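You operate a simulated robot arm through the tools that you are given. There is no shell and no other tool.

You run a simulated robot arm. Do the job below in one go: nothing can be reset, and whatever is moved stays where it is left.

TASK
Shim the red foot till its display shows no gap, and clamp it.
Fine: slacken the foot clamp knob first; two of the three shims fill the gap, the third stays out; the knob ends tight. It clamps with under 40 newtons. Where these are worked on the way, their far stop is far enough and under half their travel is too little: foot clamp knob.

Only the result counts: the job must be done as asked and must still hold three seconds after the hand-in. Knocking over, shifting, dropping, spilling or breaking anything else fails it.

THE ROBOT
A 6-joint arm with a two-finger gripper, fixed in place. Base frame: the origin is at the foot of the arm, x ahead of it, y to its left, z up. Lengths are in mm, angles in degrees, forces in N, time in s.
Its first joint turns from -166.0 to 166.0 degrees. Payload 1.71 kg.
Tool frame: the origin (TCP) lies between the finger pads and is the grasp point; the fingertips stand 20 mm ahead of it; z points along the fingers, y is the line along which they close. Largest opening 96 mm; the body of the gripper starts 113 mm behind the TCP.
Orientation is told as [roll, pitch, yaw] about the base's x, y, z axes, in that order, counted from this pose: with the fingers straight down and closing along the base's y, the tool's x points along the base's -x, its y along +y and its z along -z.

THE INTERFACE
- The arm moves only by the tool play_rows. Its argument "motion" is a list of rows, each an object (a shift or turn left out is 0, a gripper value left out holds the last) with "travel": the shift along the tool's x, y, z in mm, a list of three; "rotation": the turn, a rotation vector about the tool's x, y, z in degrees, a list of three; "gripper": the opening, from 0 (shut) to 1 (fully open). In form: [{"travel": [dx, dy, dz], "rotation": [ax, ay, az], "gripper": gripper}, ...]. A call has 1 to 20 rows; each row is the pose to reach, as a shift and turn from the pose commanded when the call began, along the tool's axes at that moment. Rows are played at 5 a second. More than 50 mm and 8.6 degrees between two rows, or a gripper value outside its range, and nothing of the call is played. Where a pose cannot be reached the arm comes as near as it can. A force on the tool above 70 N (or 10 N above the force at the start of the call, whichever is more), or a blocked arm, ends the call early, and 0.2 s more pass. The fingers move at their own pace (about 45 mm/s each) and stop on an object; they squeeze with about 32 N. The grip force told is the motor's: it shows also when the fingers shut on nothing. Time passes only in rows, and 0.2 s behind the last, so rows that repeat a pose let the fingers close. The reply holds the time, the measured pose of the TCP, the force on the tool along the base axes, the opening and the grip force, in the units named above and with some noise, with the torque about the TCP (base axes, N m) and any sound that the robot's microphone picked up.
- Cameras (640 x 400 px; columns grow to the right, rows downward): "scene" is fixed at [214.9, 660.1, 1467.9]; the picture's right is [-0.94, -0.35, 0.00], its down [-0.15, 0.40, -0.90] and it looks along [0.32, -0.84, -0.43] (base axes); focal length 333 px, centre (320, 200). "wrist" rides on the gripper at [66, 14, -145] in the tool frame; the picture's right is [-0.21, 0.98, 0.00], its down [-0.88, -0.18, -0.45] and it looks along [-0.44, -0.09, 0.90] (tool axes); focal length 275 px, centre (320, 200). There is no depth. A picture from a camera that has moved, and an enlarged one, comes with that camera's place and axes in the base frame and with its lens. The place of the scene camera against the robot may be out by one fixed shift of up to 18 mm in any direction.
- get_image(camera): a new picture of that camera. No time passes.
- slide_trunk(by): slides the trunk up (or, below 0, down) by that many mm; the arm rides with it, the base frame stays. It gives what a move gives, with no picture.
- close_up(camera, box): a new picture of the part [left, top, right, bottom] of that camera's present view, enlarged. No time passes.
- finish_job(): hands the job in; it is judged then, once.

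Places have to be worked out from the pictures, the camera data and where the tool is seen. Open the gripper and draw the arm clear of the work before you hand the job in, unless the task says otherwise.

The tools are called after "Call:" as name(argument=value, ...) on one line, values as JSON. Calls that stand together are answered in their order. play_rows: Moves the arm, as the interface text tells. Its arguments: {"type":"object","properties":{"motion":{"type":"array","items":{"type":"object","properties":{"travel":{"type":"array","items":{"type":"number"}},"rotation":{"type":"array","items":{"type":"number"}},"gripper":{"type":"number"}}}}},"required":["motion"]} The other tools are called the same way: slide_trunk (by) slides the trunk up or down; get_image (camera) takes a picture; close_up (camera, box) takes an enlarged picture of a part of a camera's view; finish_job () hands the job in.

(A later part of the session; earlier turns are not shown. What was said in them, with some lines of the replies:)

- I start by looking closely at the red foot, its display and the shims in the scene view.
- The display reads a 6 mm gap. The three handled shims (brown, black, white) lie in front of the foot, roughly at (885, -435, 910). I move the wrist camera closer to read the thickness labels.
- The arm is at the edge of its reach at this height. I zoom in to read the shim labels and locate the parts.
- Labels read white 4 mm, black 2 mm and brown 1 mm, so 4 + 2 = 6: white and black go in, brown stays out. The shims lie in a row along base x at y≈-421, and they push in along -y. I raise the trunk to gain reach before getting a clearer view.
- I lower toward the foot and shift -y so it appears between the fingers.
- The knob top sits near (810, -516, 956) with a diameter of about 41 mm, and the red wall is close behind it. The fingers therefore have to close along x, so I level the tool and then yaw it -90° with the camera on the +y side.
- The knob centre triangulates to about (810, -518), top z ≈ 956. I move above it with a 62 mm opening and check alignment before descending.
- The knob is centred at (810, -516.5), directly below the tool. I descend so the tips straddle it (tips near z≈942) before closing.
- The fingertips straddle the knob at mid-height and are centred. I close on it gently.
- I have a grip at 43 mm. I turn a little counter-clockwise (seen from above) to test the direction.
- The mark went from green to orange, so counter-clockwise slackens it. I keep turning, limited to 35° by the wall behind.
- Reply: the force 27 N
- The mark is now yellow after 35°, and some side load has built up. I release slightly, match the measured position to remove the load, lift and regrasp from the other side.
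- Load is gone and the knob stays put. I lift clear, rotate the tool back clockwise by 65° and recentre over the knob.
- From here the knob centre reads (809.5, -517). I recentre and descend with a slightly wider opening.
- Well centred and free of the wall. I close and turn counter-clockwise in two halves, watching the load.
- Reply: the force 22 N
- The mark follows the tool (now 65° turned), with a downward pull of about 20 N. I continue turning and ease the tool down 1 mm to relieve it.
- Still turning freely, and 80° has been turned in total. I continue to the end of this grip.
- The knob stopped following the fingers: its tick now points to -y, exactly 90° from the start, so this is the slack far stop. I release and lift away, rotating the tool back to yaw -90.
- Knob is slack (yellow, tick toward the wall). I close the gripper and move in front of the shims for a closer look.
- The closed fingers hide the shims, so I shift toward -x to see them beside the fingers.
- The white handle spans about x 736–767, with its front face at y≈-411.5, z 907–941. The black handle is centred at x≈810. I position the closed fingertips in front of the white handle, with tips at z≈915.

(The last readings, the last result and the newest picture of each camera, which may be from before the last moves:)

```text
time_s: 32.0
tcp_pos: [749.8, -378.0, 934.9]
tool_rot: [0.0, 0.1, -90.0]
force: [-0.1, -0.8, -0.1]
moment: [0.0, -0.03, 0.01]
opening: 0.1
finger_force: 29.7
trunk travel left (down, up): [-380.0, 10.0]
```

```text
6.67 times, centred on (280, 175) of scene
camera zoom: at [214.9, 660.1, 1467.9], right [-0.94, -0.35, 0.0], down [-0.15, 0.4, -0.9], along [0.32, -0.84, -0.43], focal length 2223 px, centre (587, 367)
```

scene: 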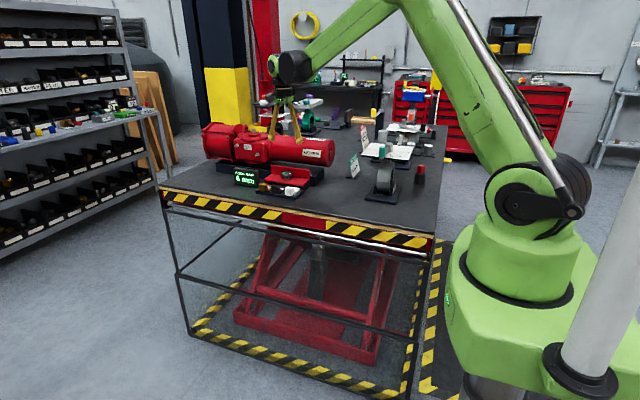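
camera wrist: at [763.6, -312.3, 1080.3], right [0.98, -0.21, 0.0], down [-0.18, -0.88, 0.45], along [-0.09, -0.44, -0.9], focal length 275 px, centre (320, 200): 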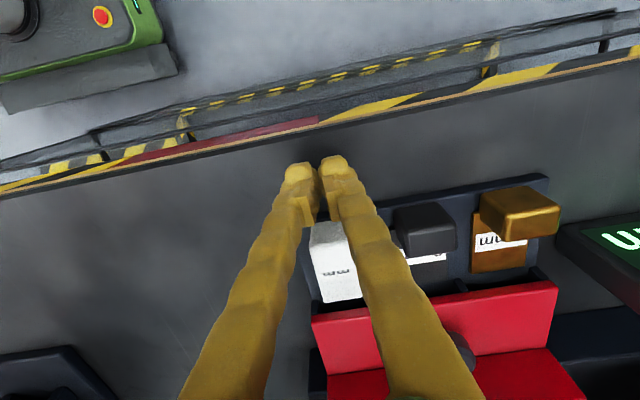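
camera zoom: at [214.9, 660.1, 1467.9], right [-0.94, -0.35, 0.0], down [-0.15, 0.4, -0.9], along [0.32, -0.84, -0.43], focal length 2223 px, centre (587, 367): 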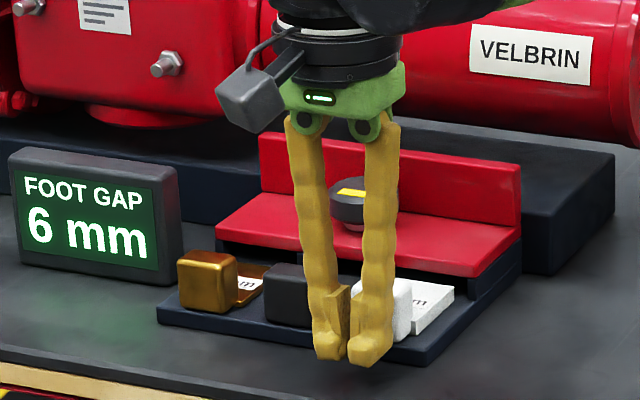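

The tips are in front of the white handle, a couple of mm low in x. I shift +2 in x and push gently toward -y in small steps.

Call:
play_rows(motion=[{"travel": [0, 2, 0]}, {"travel": [-10, 2, 0]}, {"travel": [-18, 2, 0]}, {"travel": [-22, 2, 0]}, {"travel": [-26, 2, 0]}, {"travel": [-30, 2, 0]}, {"travel": [-34, 2, 0]}, {"travel": [-38, 2, 0]}, {"travel": [-38, 2, 0]}])

Call:
get_image(camera="wrist")

Call:
close_up(camera="scene", box=[235, 145, 325, 205])

```text
time_s: 34.0
tcp_pos: [752.9, -417.9, 935.0]
tool_rot: [0.0, 0.0, -90.0]
force: [0.1, -0.7, -0.4]
moment: [0.01, -0.02, 0.03]
opening: 0.0
finger_force: 29.4
trunk travel left (down, up): [-380.0, 10.0]
```

```text
taken
camera wrist: at [766.3, -351.7, 1080.2], right [0.98, -0.21, 0.0], down [-0.18, -0.88, 0.45], along [-0.09, -0.44, -0.9], focal length 275 px, centre (320, 200)
```

wrist: 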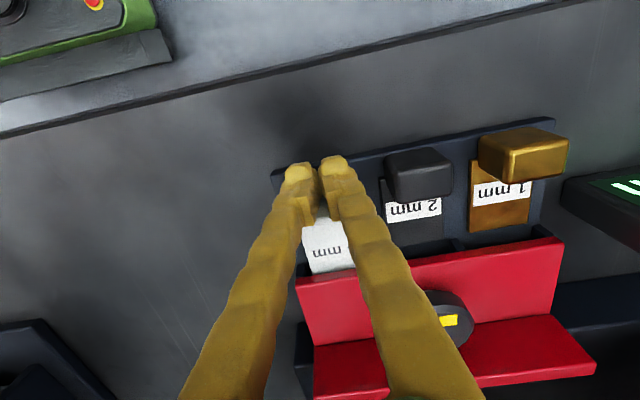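

```text
6.67 times, centred on (280, 175) of scene
camera zoom: at [214.9, 660.1, 1467.9], right [-0.94, -0.35, 0.0], down [-0.15, 0.4, -0.9], along [0.32, -0.84, -0.43], focal length 2223 px, centre (587, 367)
```

zoom: 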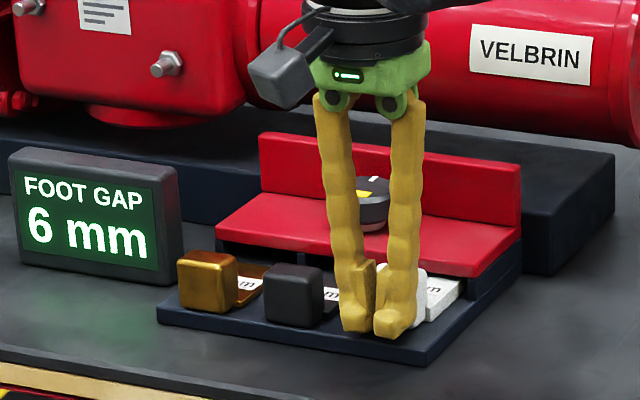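

The white shim slides with almost no force and its plate is about to enter the slot. I keep pushing and watch for contact.

Call:
play_rows(motion=[{"travel": [-4, 0, 0]}, {"travel": [-8, 0, 0]}, {"travel": [-12, 0, 0]}, {"travel": [-16, 0, 0]}, {"travel": [-20, 0, 0]}, {"travel": [-20, 0, 0]}])

Call:
get_image(camera="wrist")

Call:
close_up(camera="scene", box=[235, 145, 325, 205])

```text
time_s: 35.4
tcp_pos: [754.0, -434.9, 934.9]
tool_rot: [0.0, 0.0, -89.9]
force: [1.0, 19.0, 3.5]
moment: [0.22, 0.01, 0.01]
opening: 5.9
finger_force: 29.3
trunk travel left (down, up): [-380.0, 10.0]
```

```text
taken
camera wrist: at [766.7, -369.8, 1080.1], right [0.98, -0.21, 0.0], down [-0.18, -0.88, 0.44], along [-0.09, -0.44, -0.9], focal length 275 px, centre (320, 200)
```

wrist: 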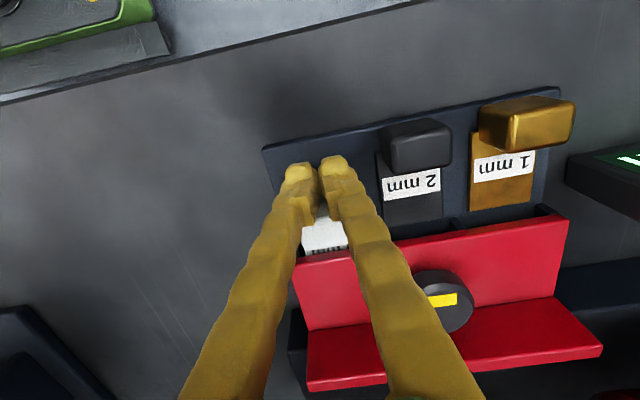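

```text
6.67 times, centred on (280, 175) of scene
camera zoom: at [214.9, 660.1, 1467.9], right [-0.94, -0.35, 0.0], down [-0.15, 0.4, -0.9], along [0.32, -0.84, -0.43], focal length 2223 px, centre (587, 367)
```

zoom: 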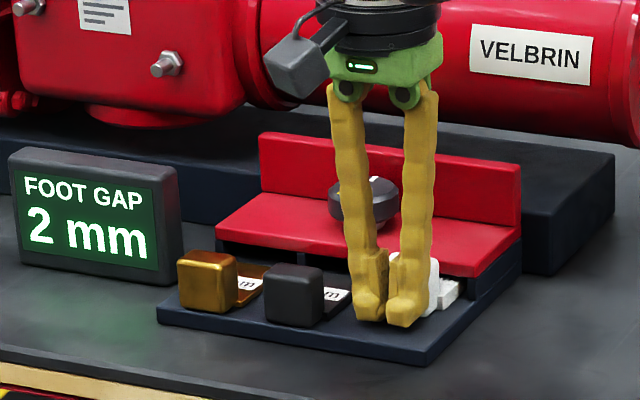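

The display now reads 2 mm, so the white shim counts. There are 19 N of resistance and the fingers spread 6 mm, so I look closely before pushing further.

Call:
close_up(camera="wrist", box=[270, 140, 400, 270])

Call:
close_up(camera="scene", box=[270, 165, 315, 200])

```text
3.08 times, centred on (335, 205) of wrist
camera zoom: at [766.7, -369.8, 1080.1], right [0.98, -0.21, 0.0], down [-0.18, -0.88, 0.44], along [-0.09, -0.44, -0.9], focal length 847 px, centre (274, 185)
```

zoom: 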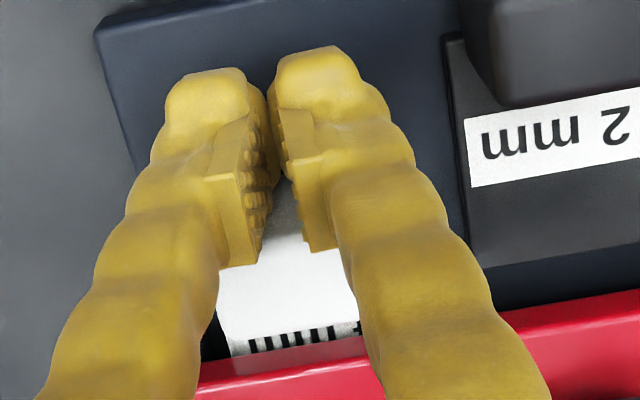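

```text
11.43 times, centred on (292, 182) of scene
camera zoom: at [214.9, 660.1, 1467.9], right [-0.94, -0.35, 0.0], down [-0.15, 0.4, -0.9], along [0.32, -0.84, -0.43], focal length 3811 px, centre (634, 400)
```

zoom: 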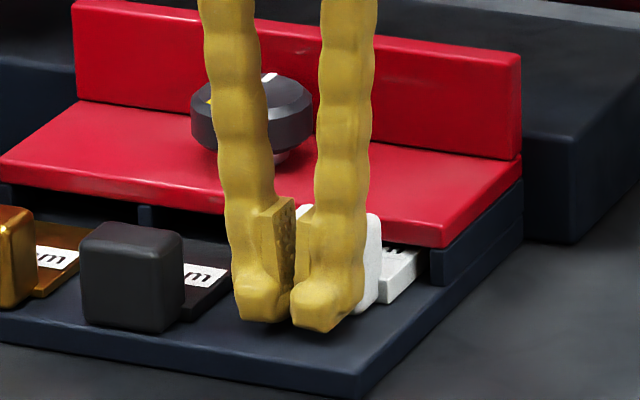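

The shim appears to be at a stop, since about 3 mm of over-travel gave 19 N. I back off and inspect it.

Call:
play_rows(motion=[{"travel": [5, 0, 0]}, {"travel": [15, 0, 0]}, {"travel": [25, 0, 0]}, {"travel": [25, 0, 0]}])

Call:
close_up(camera="scene", box=[230, 150, 320, 205])

Call:
get_image(camera="wrist")

```text
time_s: 36.4
tcp_pos: [752.7, -412.5, 935.7]
tool_rot: [0.0, 0.0, -89.9]
force: [0.1, 0.2, 0.1]
moment: [-0.01, -0.01, -0.03]
opening: 0.0
finger_force: 29.5
trunk travel left (down, up): [-380.0, 10.0]
```

```text
7.11 times, centred on (275, 178) of scene
camera zoom: at [214.9, 660.1, 1467.9], right [-0.94, -0.35, 0.0], down [-0.15, 0.4, -0.9], along [0.32, -0.84, -0.43], focal length 2371 px, centre (640, 360)
```

zoom: 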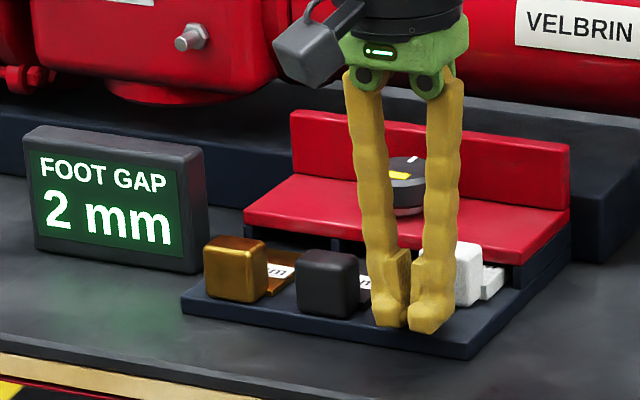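

```text
taken
camera wrist: at [766.5, -346.1, 1080.5], right [0.98, -0.21, 0.0], down [-0.18, -0.88, 0.45], along [-0.09, -0.44, -0.9], focal length 275 px, centre (320, 200)
```

wrist: 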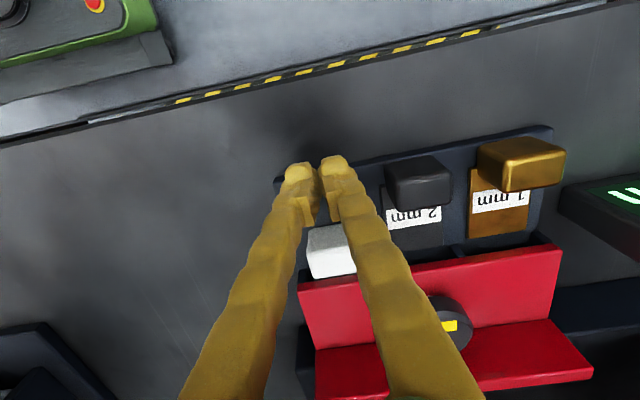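

I back out further and move over to the front of the black handle, which also unblocks the view of the white one.

Call:
play_rows(motion=[{"travel": [15, 0, 0]}, {"travel": [33, 0, 0]}, {"travel": [33, 20, 0]}, {"travel": [33, 40, 0]}, {"travel": [33, 58.5, 0]}, {"travel": [33, 58.5, 0]}])

Call:
close_up(camera="scene", box=[250, 165, 310, 205])

Call:
get_image(camera="wrist")

```text
time_s: 37.8
tcp_pos: [811.3, -379.0, 934.5]
tool_rot: [0.1, 0.0, -90.0]
force: [0.0, -0.2, 0.3]
moment: [0.02, 0.03, -0.01]
opening: 0.1
finger_force: 29.2
trunk travel left (down, up): [-380.0, 10.0]
```

```text
10.00 times, centred on (280, 185) of scene
camera zoom: at [214.9, 660.1, 1467.9], right [-0.94, -0.35, 0.0], down [-0.15, 0.4, -0.9], along [0.32, -0.84, -0.43], focal length 3334 px, centre (720, 350)
```

zoom: 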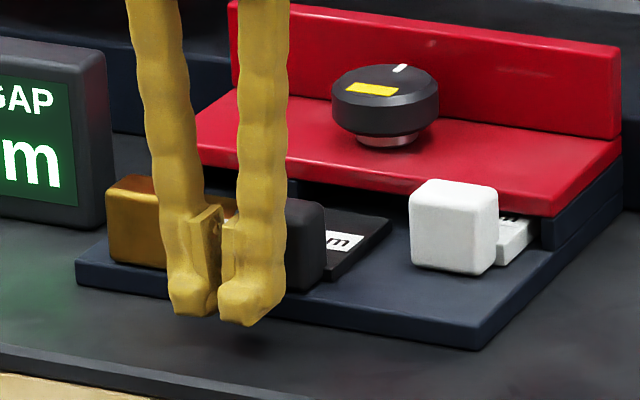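

```text
taken
camera wrist: at [825.2, -313.6, 1079.8], right [0.98, -0.21, 0.0], down [-0.18, -0.88, 0.45], along [-0.09, -0.44, -0.9], focal length 275 px, centre (320, 200)
```

wrist: 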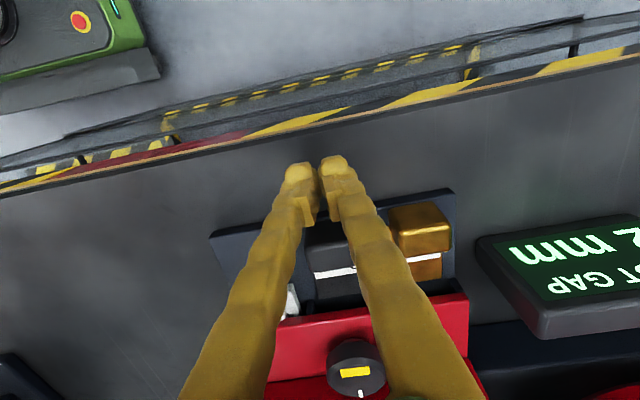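

The white shim is seated straight, and the tool is now in front of the black handle. I push the black shim the same way.

Call:
play_rows(motion=[{"travel": [-10, 0, 0]}, {"travel": [-18, 0, 0]}, {"travel": [-22, 0, 0]}, {"travel": [-26, 0, 0]}, {"travel": [-30, 0, 0]}, {"travel": [-34, 0, 0]}, {"travel": [-38, 0, 0]}, {"travel": [-42, 0, 0]}, {"travel": [-46, 0, 0]}, {"travel": [-50, 0, 0]}, {"travel": [-50, 0, 0]}])

Call:
get_image(camera="wrist")

Call:
close_up(camera="scene", box=[230, 150, 320, 205])

```text
time_s: 40.2
tcp_pos: [811.6, -428.6, 935.4]
tool_rot: [0.0, 0.1, -90.0]
force: [-0.3, 0.6, 0.4]
moment: [-0.01, 0.04, -0.04]
opening: 6.3
finger_force: 29.2
trunk travel left (down, up): [-380.0, 10.0]
```

```text
taken
camera wrist: at [824.1, -363.7, 1079.8], right [0.98, -0.21, 0.0], down [-0.18, -0.88, 0.45], along [-0.09, -0.44, -0.9], focal length 275 px, centre (320, 200)
```

wrist: 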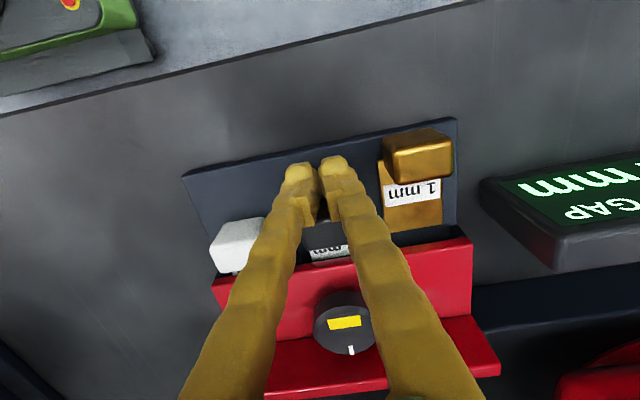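

```text
7.11 times, centred on (275, 178) of scene
camera zoom: at [214.9, 660.1, 1467.9], right [-0.94, -0.35, 0.0], down [-0.15, 0.4, -0.9], along [0.32, -0.84, -0.43], focal length 2371 px, centre (640, 360)
```

zoom: 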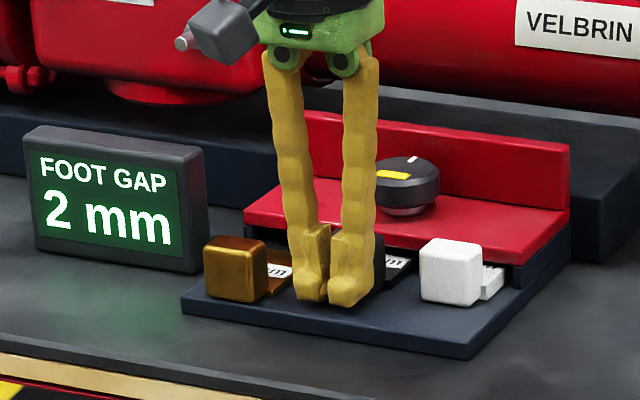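

The black shim slides in freely but the display still shows 2 mm. It needs about 6 mm more to match the white one.

Call:
play_rows(motion=[{"travel": [-3, 0, 0]}, {"travel": [-5, 0, 0]}, {"travel": [-7, 0, 0]}, {"travel": [-8, 0, 0]}, {"travel": [-8, 0, 0]}])

Call:
get_image(camera="wrist")

Call:
close_up(camera="scene", box=[230, 150, 320, 205])

```text
time_s: 41.4
tcp_pos: [810.0, -435.5, 935.6]
tool_rot: [0.0, 0.0, -90.0]
force: [-5.4, 24.1, -3.6]
moment: [0.34, 0.11, -0.06]
opening: 5.9
finger_force: 29.4
trunk travel left (down, up): [-380.0, 10.0]
```

```text
taken
camera wrist: at [824.3, -369.9, 1080.7], right [0.98, -0.21, 0.0], down [-0.18, -0.88, 0.44], along [-0.09, -0.44, -0.9], focal length 275 px, centre (320, 200)
```

wrist: 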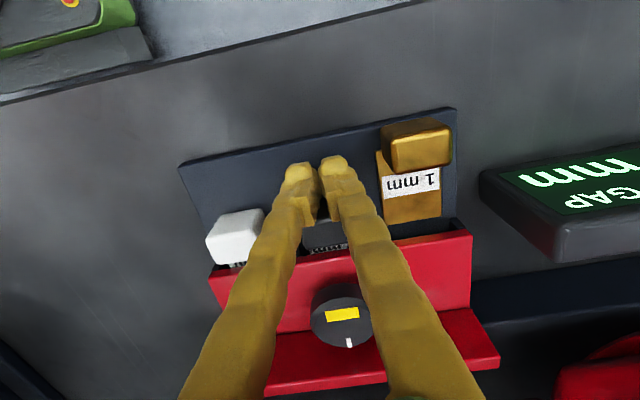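

```text
7.11 times, centred on (275, 178) of scene
camera zoom: at [214.9, 660.1, 1467.9], right [-0.94, -0.35, 0.0], down [-0.15, 0.4, -0.9], along [0.32, -0.84, -0.43], focal length 2371 px, centre (640, 360)
```

zoom: 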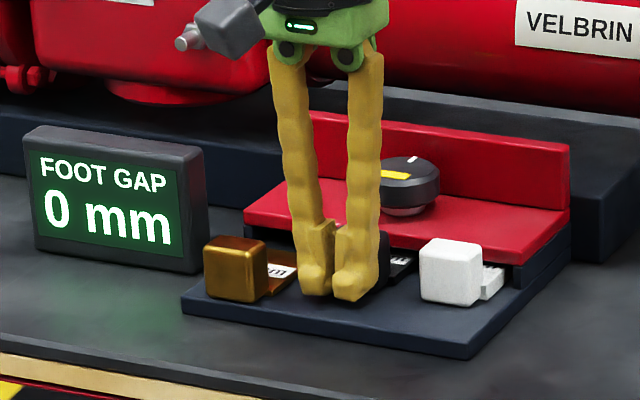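

The display shows 0 mm and the black shim is at the same stop (y≈-435). I back off, raise the tool and move it above the knob at yaw -60, ready to tighten clockwise.

Call:
play_rows(motion=[{"travel": [8, 0, 0]}, {"travel": [20, 0, 0]}, {"travel": [25, 0, -20]}, {"travel": [25, 0, -60]}, {"travel": [25, 0, -105]}, {"travel": [25, 0, -105]}])

Call:
close_up(camera="scene", box=[230, 150, 320, 205])

```text
time_s: 42.8
tcp_pos: [810.3, -410.4, 1038.4]
tool_rot: [0.0, 0.0, -90.0]
force: [-0.2, -0.1, 0.8]
moment: [-0.05, -0.06, 0.0]
opening: 0.0
finger_force: 29.7
trunk travel left (down, up): [-380.0, 10.0]
```

```text
7.11 times, centred on (275, 178) of scene
camera zoom: at [214.9, 660.1, 1467.9], right [-0.94, -0.35, 0.0], down [-0.15, 0.4, -0.9], along [0.32, -0.84, -0.43], focal length 2371 px, centre (640, 360)
```

zoom: 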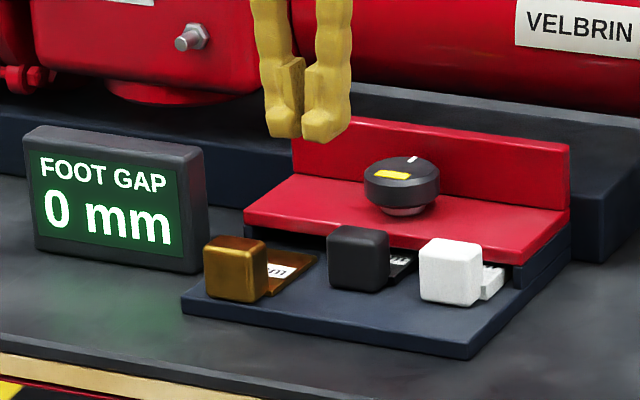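

Both shims stayed in and the gap holds at 0 mm. I move above the knob, open to 51 mm and yaw to -60.

Call:
play_rows(motion=[{"travel": [-30, 0, 0], "gripper": 0.535}, {"travel": [-60, 0, 0]}, {"travel": [-90, -0.5, 0], "rotation": [0, 0, -6]}, {"travel": [-107, -0.5, 0], "rotation": [0, 0, -13]}, {"travel": [-107, -0.5, 0], "rotation": [0, 0, -20]}, {"travel": [-107, -0.5, 0], "rotation": [0, 0, -27]}, {"travel": [-107, -0.5, 0], "rotation": [0, 0, -30]}, {"travel": [-107, -0.5, 0], "rotation": [0, 0, -30]}])

Call:
get_image(camera="wrist")

```text
time_s: 44.6
tcp_pos: [810.2, -519.2, 1039.5]
tool_rot: [0.0, 0.0, -60.0]
force: [1.0, 0.3, -0.3]
moment: [0.01, -0.01, 0.02]
opening: 51.5
finger_force: 0.1
trunk travel left (down, up): [-380.0, 10.0]
```

```text
taken
camera wrist: at [789.1, -455.0, 1184.6], right [0.95, 0.31, 0.0], down [0.28, -0.85, 0.44], along [0.14, -0.42, -0.9], focal length 275 px, centre (320, 200)
```

wrist: 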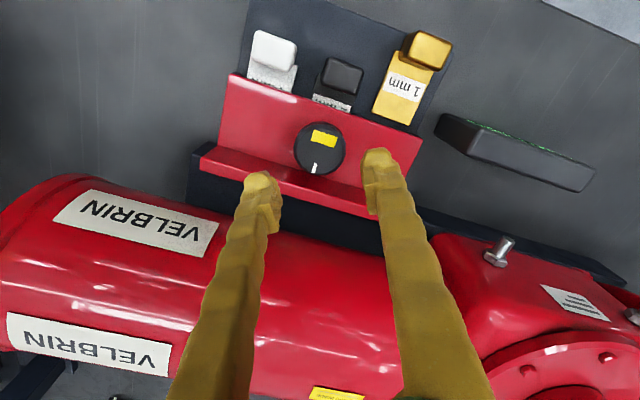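

I correct by +2 mm in y and descend around the knob.

Call:
play_rows(motion=[{"travel": [2.1, 0.6, 15]}, {"travel": [2.1, 0.6, 35]}, {"travel": [2.1, 0.6, 52]}, {"travel": [2.1, 0.6, 65]}, {"travel": [2.1, 0.6, 73]}, {"travel": [2.1, 0.6, 77.5]}, {"travel": [2.1, 0.6, 77.5]}])

Call:
get_image(camera="wrist")

```text
time_s: 46.2
tcp_pos: [810.4, -517.3, 964.3]
tool_rot: [-0.1, 0.0, -60.0]
force: [0.5, -0.3, -0.1]
moment: [0.02, 0.0, 0.02]
opening: 51.4
finger_force: 0.0
trunk travel left (down, up): [-380.0, 10.0]
```

```text
taken
camera wrist: at [788.5, -453.5, 1108.0], right [0.95, 0.31, 0.0], down [0.28, -0.85, 0.44], along [0.14, -0.42, -0.9], focal length 275 px, centre (320, 200)
```

wrist: 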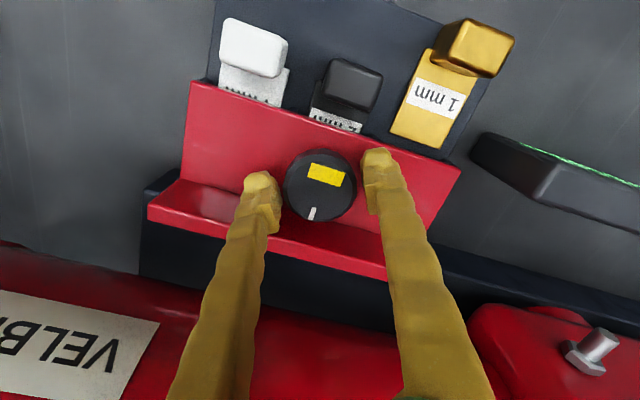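

Well centred. I close and turn clockwise in two halves.

Call:
play_rows(motion=[{"travel": [0, 0, 1.5]}, {"travel": [0, -0.7, 1.5], "gripper": 0.3}, {"travel": [0, -0.7, 1.5]}, {"travel": [0, -0.7, 1.5]}, {"travel": [0, -0.7, 1.5], "rotation": [0, 0, 5]}, {"travel": [0, -0.7, 1.5], "rotation": [0, 0, 10]}, {"travel": [0, -0.7, 1.5], "rotation": [0, 0, 15]}, {"travel": [0, -0.7, 1.5], "rotation": [0, 0, 20]}, {"travel": [0, -0.7, 1.5], "rotation": [0, 0, 25]}, {"travel": [0, -0.7, 1.5], "rotation": [0, 0, 30]}, {"travel": [0, -0.7, 1.5], "rotation": [0, 0, 30]}])

Call:
get_image(camera="wrist")

```text
time_s: 48.6
tcp_pos: [809.5, -517.3, 961.4]
tool_rot: [0.0, 0.0, -90.2]
force: [24.4, -1.0, 19.8]
moment: [0.12, -0.43, -0.05]
opening: 43.6
finger_force: 35.2
trunk travel left (down, up): [-380.0, 10.0]
```

```text
taken
camera wrist: at [823.2, -451.6, 1106.7], right [0.98, -0.21, 0.0], down [-0.19, -0.88, 0.45], along [-0.09, -0.44, -0.9], focal length 275 px, centre (320, 200)
```

wrist: 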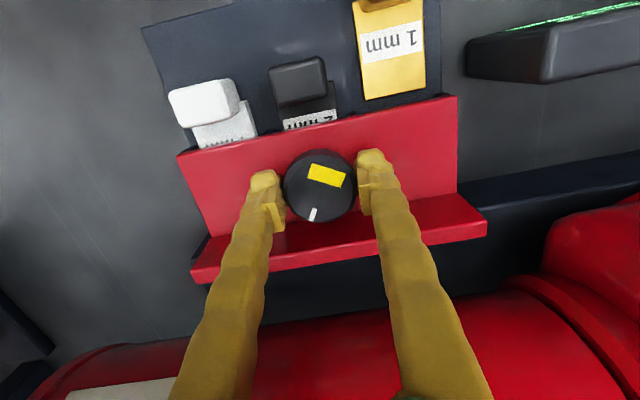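

The knob follows, with some side load (24 N x, 20 N z). I ease 1.5 mm in +x and 0.7 mm up, then continue clockwise.

Call:
play_rows(motion=[{"travel": [0, 1.5, -0.7]}, {"travel": [0, 1.5, -0.7], "rotation": [0, 0, 5]}, {"travel": [0, 1.5, -0.7], "rotation": [0, 0, 10]}, {"travel": [0, 1.5, -0.7], "rotation": [0, 0, 15]}, {"travel": [0, 1.5, -0.7], "rotation": [0, 0, 15]}])

```text
time_s: 49.8
tcp_pos: [811.1, -517.8, 962.2]
tool_rot: [-0.1, 0.0, -105.1]
force: [-9.7, 13.3, -16.1]
moment: [0.07, 0.1, -0.05]
opening: 43.4
finger_force: 35.1
trunk travel left (down, up): [-380.0, 10.0]
```

Call:
play_rows(motion=[{"travel": [-0.3, -0.4, 0.3]}, {"travel": [-0.3, -0.4, 0.3], "rotation": [0, 0, 5]}, {"travel": [-0.3, -0.4, 0.3], "rotation": [0, 0, 10]}, {"travel": [-0.3, -0.4, 0.3], "rotation": [0, 0, 15]}, {"travel": [-0.3, -0.4, 0.3], "rotation": [0, 0, 19]}, {"travel": [-0.3, -0.4, 0.3], "rotation": [0, 0, 19]}])

Call:
get_image(camera="wrist")

Call:
close_up(camera="scene", box=[230, 150, 320, 205])

```text
time_s: 51.2
tcp_pos: [809.7, -517.7, 961.4]
tool_rot: [0.1, -0.2, -124.2]
force: [4.3, 4.4, 0.4]
moment: [0.06, -0.02, -0.03]
opening: 43.6
finger_force: 35.7
trunk travel left (down, up): [-380.0, 10.0]
```

```text
taken
camera wrist: at [857.8, -470.8, 1106.8], right [0.69, -0.72, 0.0], down [-0.64, -0.62, 0.45], along [-0.32, -0.31, -0.9], focal length 275 px, centre (320, 200)
```

wrist: 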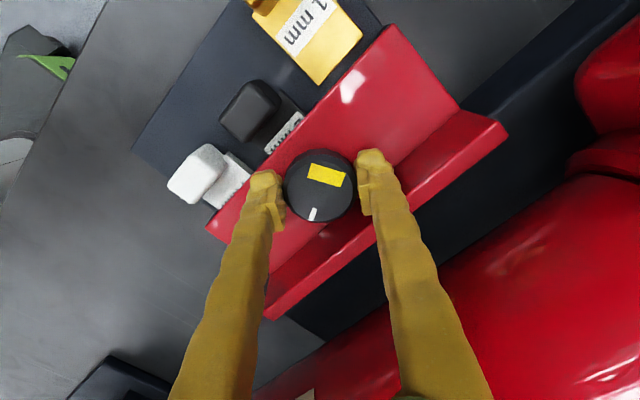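

```text
7.11 times, centred on (275, 178) of scene
camera zoom: at [214.9, 660.1, 1467.9], right [-0.94, -0.35, 0.0], down [-0.15, 0.4, -0.9], along [0.32, -0.84, -0.43], focal length 2371 px, centre (640, 360)
```

zoom: 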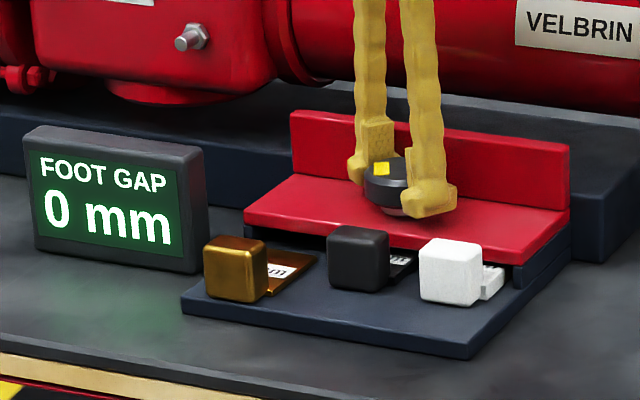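

The knob is 64° back. I release, lift and return the tool by 50° for a second grip.

Call:
play_rows(motion=[{"gripper": 0.48}, {"gripper": 0.52}, {"gripper": 0.52}, {"travel": [0, 0, -15]}, {"travel": [0, 0, -35]}, {"travel": [0, 0, -55]}, {"travel": [0, 0, -55], "rotation": [0, 0, -7]}, {"travel": [0, 0, -55], "rotation": [0, 0, -14]}, {"travel": [0, 0, -55], "rotation": [0, 0, -21]}, {"travel": [0, 0, -55], "rotation": [0, 0, -28]}, {"travel": [0, 0, -55], "rotation": [0, 0, -35]}, {"travel": [0, 0, -55], "rotation": [0, 0, -42]}, {"travel": [0, 0, -55], "rotation": [0, 0, -49]}, {"travel": [0, 0, -55], "rotation": [0, 0, -49]}])

Call:
get_image(camera="wrist")

```text
time_s: 54.2
tcp_pos: [809.5, -519.4, 1017.4]
tool_rot: [0.1, 0.0, -75.0]
force: [0.5, 0.2, 0.0]
moment: [-0.02, 0.0, -0.02]
opening: 49.7
finger_force: 0.0
trunk travel left (down, up): [-380.0, 10.0]
```

```text
taken
camera wrist: at [806.0, -450.9, 1161.6], right [1.0, 0.06, 0.0], down [0.05, -0.89, 0.44], along [0.02, -0.44, -0.9], focal length 275 px, centre (320, 200)
```

wrist: 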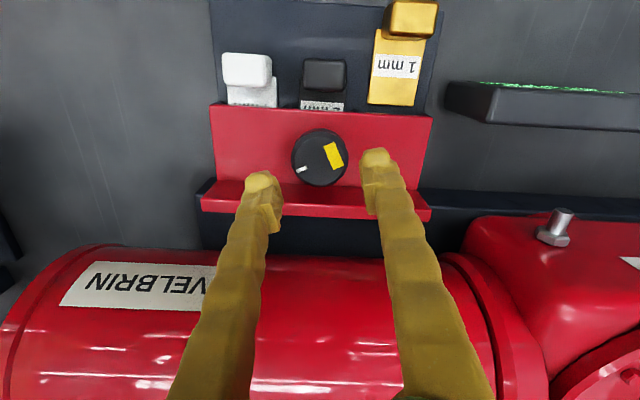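

Call:
play_rows(motion=[{"travel": [1.3, 0.3, 15]}, {"travel": [1.3, 0.3, 32]}, {"travel": [1.3, 0.3, 45]}, {"travel": [1.3, 0.3, 55]}, {"travel": [1.3, 0.3, 55]}, {"travel": [1.3, 0.3, 55], "gripper": 0.3}, {"travel": [1.3, 0.3, 55]}, {"travel": [1.3, 0.3, 55]}])

Call:
get_image(camera="wrist")

```text
time_s: 56.0
tcp_pos: [809.7, -517.5, 961.7]
tool_rot: [0.0, 0.0, -75.0]
force: [-2.3, 1.9, -2.2]
moment: [0.04, 0.07, -0.01]
opening: 43.7
finger_force: 34.6
trunk travel left (down, up): [-380.0, 10.0]
```

```text
taken
camera wrist: at [805.6, -449.6, 1106.1], right [1.0, 0.05, 0.0], down [0.05, -0.89, 0.44], along [0.02, -0.44, -0.9], focal length 275 px, centre (320, 200)
```

wrist: 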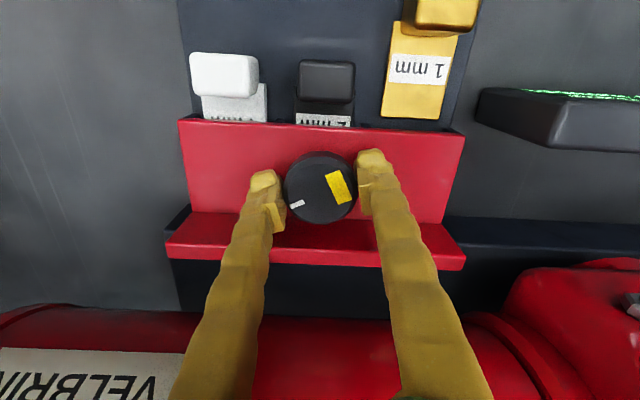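

Gripped cleanly with low load. I turn clockwise the remaining ~26° plus a little to meet the tight stop.

Call:
play_rows(motion=[{"rotation": [0, 0, 5]}, {"rotation": [0, 0, 10]}, {"rotation": [0, 0, 15]}, {"rotation": [0, 0, 20]}, {"rotation": [0, 0, 20]}])

Call:
get_image(camera="wrist")

```text
time_s: 57.2
tcp_pos: [809.3, -516.7, 961.0]
tool_rot: [-0.1, 0.0, -95.1]
force: [-10.4, 5.8, -15.6]
moment: [0.06, 0.11, -0.08]
opening: 43.6
finger_force: 34.9
trunk travel left (down, up): [-380.0, 10.0]
```

```text
taken
camera wrist: at [829.3, -452.4, 1106.1], right [0.96, -0.29, 0.0], down [-0.26, -0.86, 0.44], along [-0.13, -0.43, -0.9], focal length 275 px, centre (320, 200)
```

wrist: 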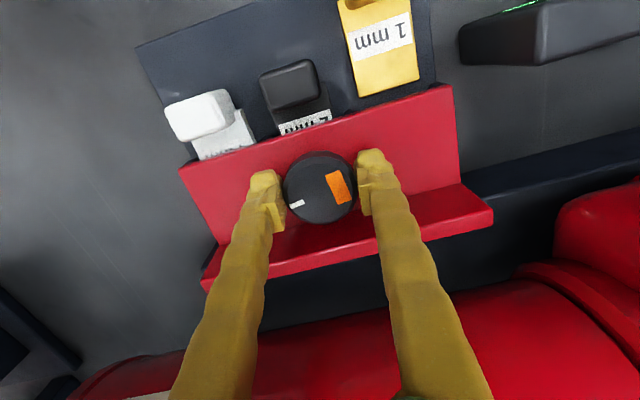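

Orange now and nearly tight. I continue clockwise in small steps.

Call:
play_rows(motion=[{"travel": [0, -0.4, 0.3], "rotation": [0, 0, 4]}, {"travel": [0, -0.4, 0.3], "rotation": [0, 0, 8]}, {"travel": [0, -0.4, 0.3], "rotation": [0, 0, 12]}, {"travel": [0, -0.4, 0.3], "rotation": [0, 0, 16]}, {"travel": [0, -0.4, 0.3], "rotation": [0, 0, 16]}])

Call:
get_image(camera="wrist")

Call:
close_up(camera="scene", box=[230, 150, 320, 205])

```text
time_s: 58.4
tcp_pos: [811.4, -516.0, 962.0]
tool_rot: [0.0, 0.0, -111.1]
force: [15.6, -2.0, 8.2]
moment: [0.15, -0.28, 0.06]
opening: 43.2
finger_force: 34.9
trunk travel left (down, up): [-380.0, 10.0]
```

```text
taken
camera wrist: at [846.7, -459.0, 1106.5], right [0.84, -0.54, 0.0], down [-0.49, -0.75, 0.45], along [-0.24, -0.37, -0.9], focal length 275 px, centre (320, 200)
```

wrist: 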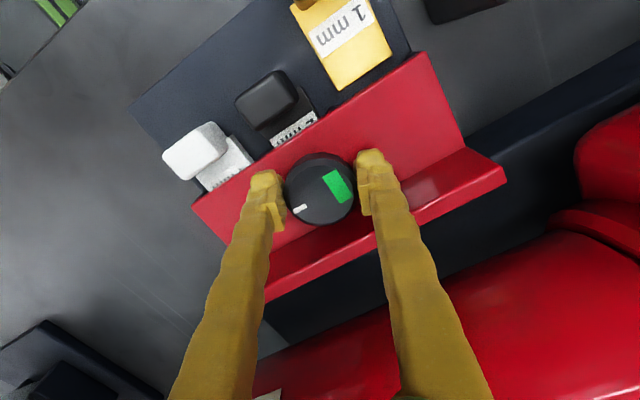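

```text
7.11 times, centred on (275, 178) of scene
camera zoom: at [214.9, 660.1, 1467.9], right [-0.94, -0.35, 0.0], down [-0.15, 0.4, -0.9], along [0.32, -0.84, -0.43], focal length 2371 px, centre (640, 360)
```

zoom: 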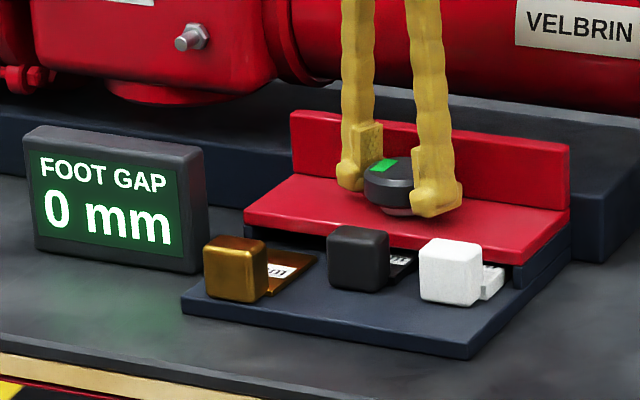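

The mark is green. I turn a few degrees more to confirm it is at the tight stop (fingers should simply slip).

Call:
play_rows(motion=[{"travel": [0, 0.6, -0.1], "rotation": [0, 0, 4]}, {"travel": [0, 0.6, -0.1], "rotation": [0, 0, 8]}, {"travel": [0, 0.6, -0.1], "rotation": [0, 0, 10]}, {"travel": [0, 0.6, -0.1], "rotation": [0, 0, 10]}])

Call:
get_image(camera="wrist")

```text
time_s: 59.4
tcp_pos: [810.8, -517.1, 962.0]
tool_rot: [0.0, 0.0, -121.0]
force: [11.8, -2.2, 0.1]
moment: [-0.1, -0.18, 0.14]
opening: 43.5
finger_force: 35.1
trunk travel left (down, up): [-380.0, 10.0]
```

```text
taken
camera wrist: at [856.0, -467.5, 1105.9], right [0.73, -0.68, 0.0], down [-0.61, -0.66, 0.45], along [-0.3, -0.33, -0.9], focal length 275 px, centre (320, 200)
```

wrist: 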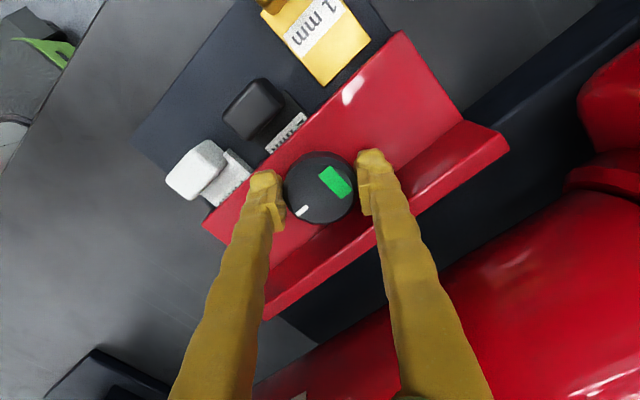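

The fingers slipped while the knob stayed put with a green mark, so it is tight at its stop. I release, lift away and retreat.

Call:
play_rows(motion=[{"gripper": 0.48}, {"gripper": 0.52}, {"gripper": 0.52}, {"travel": [0, 0, -15]}, {"travel": [0, 0, -35]}, {"travel": [0, 0, -60]}, {"travel": [0, 0, -100]}, {"travel": [0, 0, -140]}, {"travel": [30, 0, -160]}, {"travel": [60, -20, -160]}, {"travel": [90, -50, -160], "gripper": 0.9}, {"travel": [110, -90, -160]}, {"travel": [110, -90, -160]}])

Call:
close_up(camera="scene", box=[225, 145, 325, 205])

Call:
get_image(camera="scene")

Call:
get_image(camera="wrist")

```text
time_s: 62.2
tcp_pos: [790.0, -374.9, 1120.4]
tool_rot: [0.0, -0.1, -121.1]
force: [0.3, 1.0, -0.6]
moment: [-0.03, -0.03, 0.01]
opening: 86.4
finger_force: 0.0
trunk travel left (down, up): [-380.0, 10.0]
```

```text
6.40 times, centred on (275, 175) of scene
camera zoom: at [214.9, 660.1, 1467.9], right [-0.94, -0.35, 0.0], down [-0.15, 0.4, -0.9], along [0.32, -0.84, -0.43], focal length 2134 px, centre (608, 360)
```

zoom: 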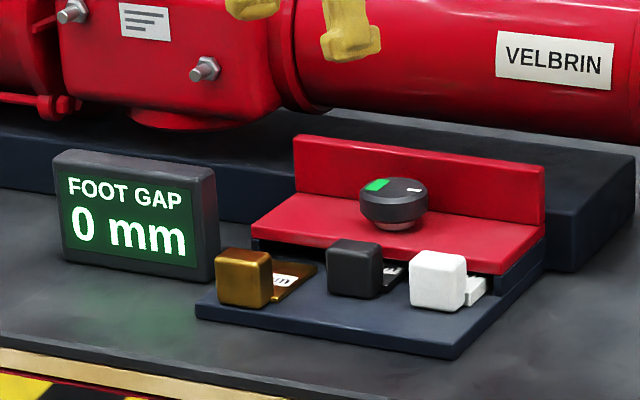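

```text
taken
```

scene: 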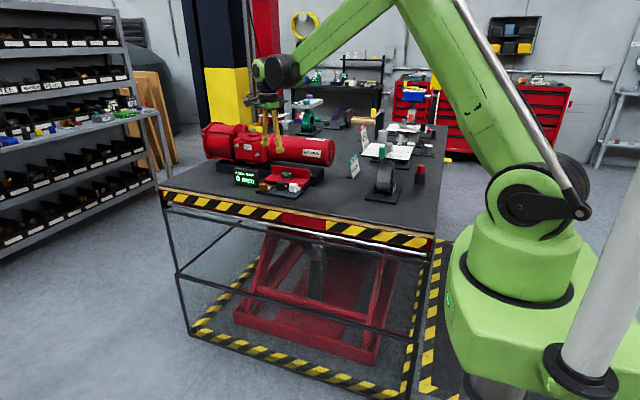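

```text
taken
camera wrist: at [835.5, -324.9, 1266.0], right [0.73, -0.68, 0.0], down [-0.61, -0.66, 0.45], along [-0.3, -0.33, -0.9], focal length 275 px, centre (320, 200)
```

wrist: 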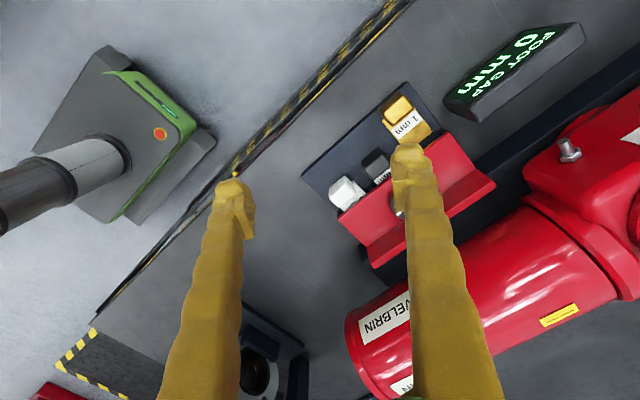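

The display shows 0 mm, the knob is back at its original green position, and the brown shim is untouched. I draw the arm a bit further clear before handing in.

Call:
play_rows(motion=[{"travel": [0, -30, -10]}, {"travel": [0, -60, -20]}, {"travel": [0, -90, -30]}, {"travel": [0, -120, -40]}, {"travel": [0, -120, -40]}])

Call:
close_up(camera="scene", box=[225, 145, 325, 205])

```text
time_s: 63.4
tcp_pos: [687.1, -314.3, 1159.6]
tool_rot: [-0.1, 0.0, -121.0]
force: [0.7, -0.2, -0.1]
moment: [-0.03, -0.03, -0.01]
opening: 86.2
finger_force: 0.0
trunk travel left (down, up): [-380.0, 10.0]
```

```text
6.40 times, centred on (275, 175) of scene
camera zoom: at [214.9, 660.1, 1467.9], right [-0.94, -0.35, 0.0], down [-0.15, 0.4, -0.9], along [0.32, -0.84, -0.43], focal length 2134 px, centre (608, 360)
```

zoom: 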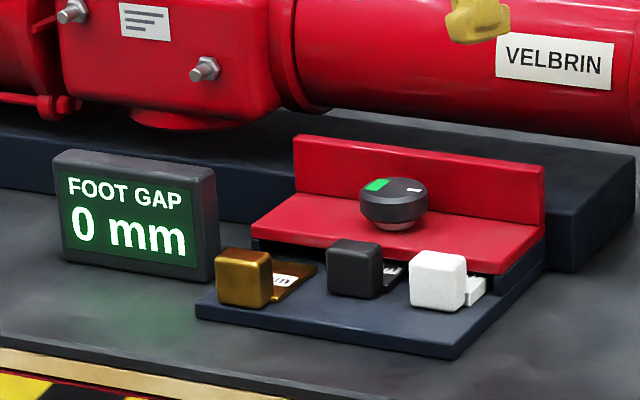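

Gap 0 mm, knob tight and green, 1 mm shim out, gripper open and clear. I hand in the job.

Call:
finish_job()

```text
The job is handed in.
```

The red foot is shimmed and clamped, and the job is handed in. The display reads 0 mm, down from 6 mm at the start.

- **Knob, slackening:** I turned the foot clamp knob counter-clockwise 90° to its far stop before moving any shim. The mark went from green to yellow.
- **Shims:** The white 4 mm and black 2 mm shims are pushed in to their stops. The brown 1 mm shim was not touched and stays out.
- **Knob, tightening:** I turned it back clockwise until the fingers slipped at the tight stop. The mark is green again and sits where it started.
- **Forces:** The highest reading was about 31 N on the tool, while turning the knob. The gripper's own squeeze read about 35 N. The arm only samples force between moves, so a brief higher peak could have gone unseen.

The gripper is open and the arm is drawn clear. In the last close-up of the foot, just before hand-in, the gap was still 0 mm and nothing else in view had moved.
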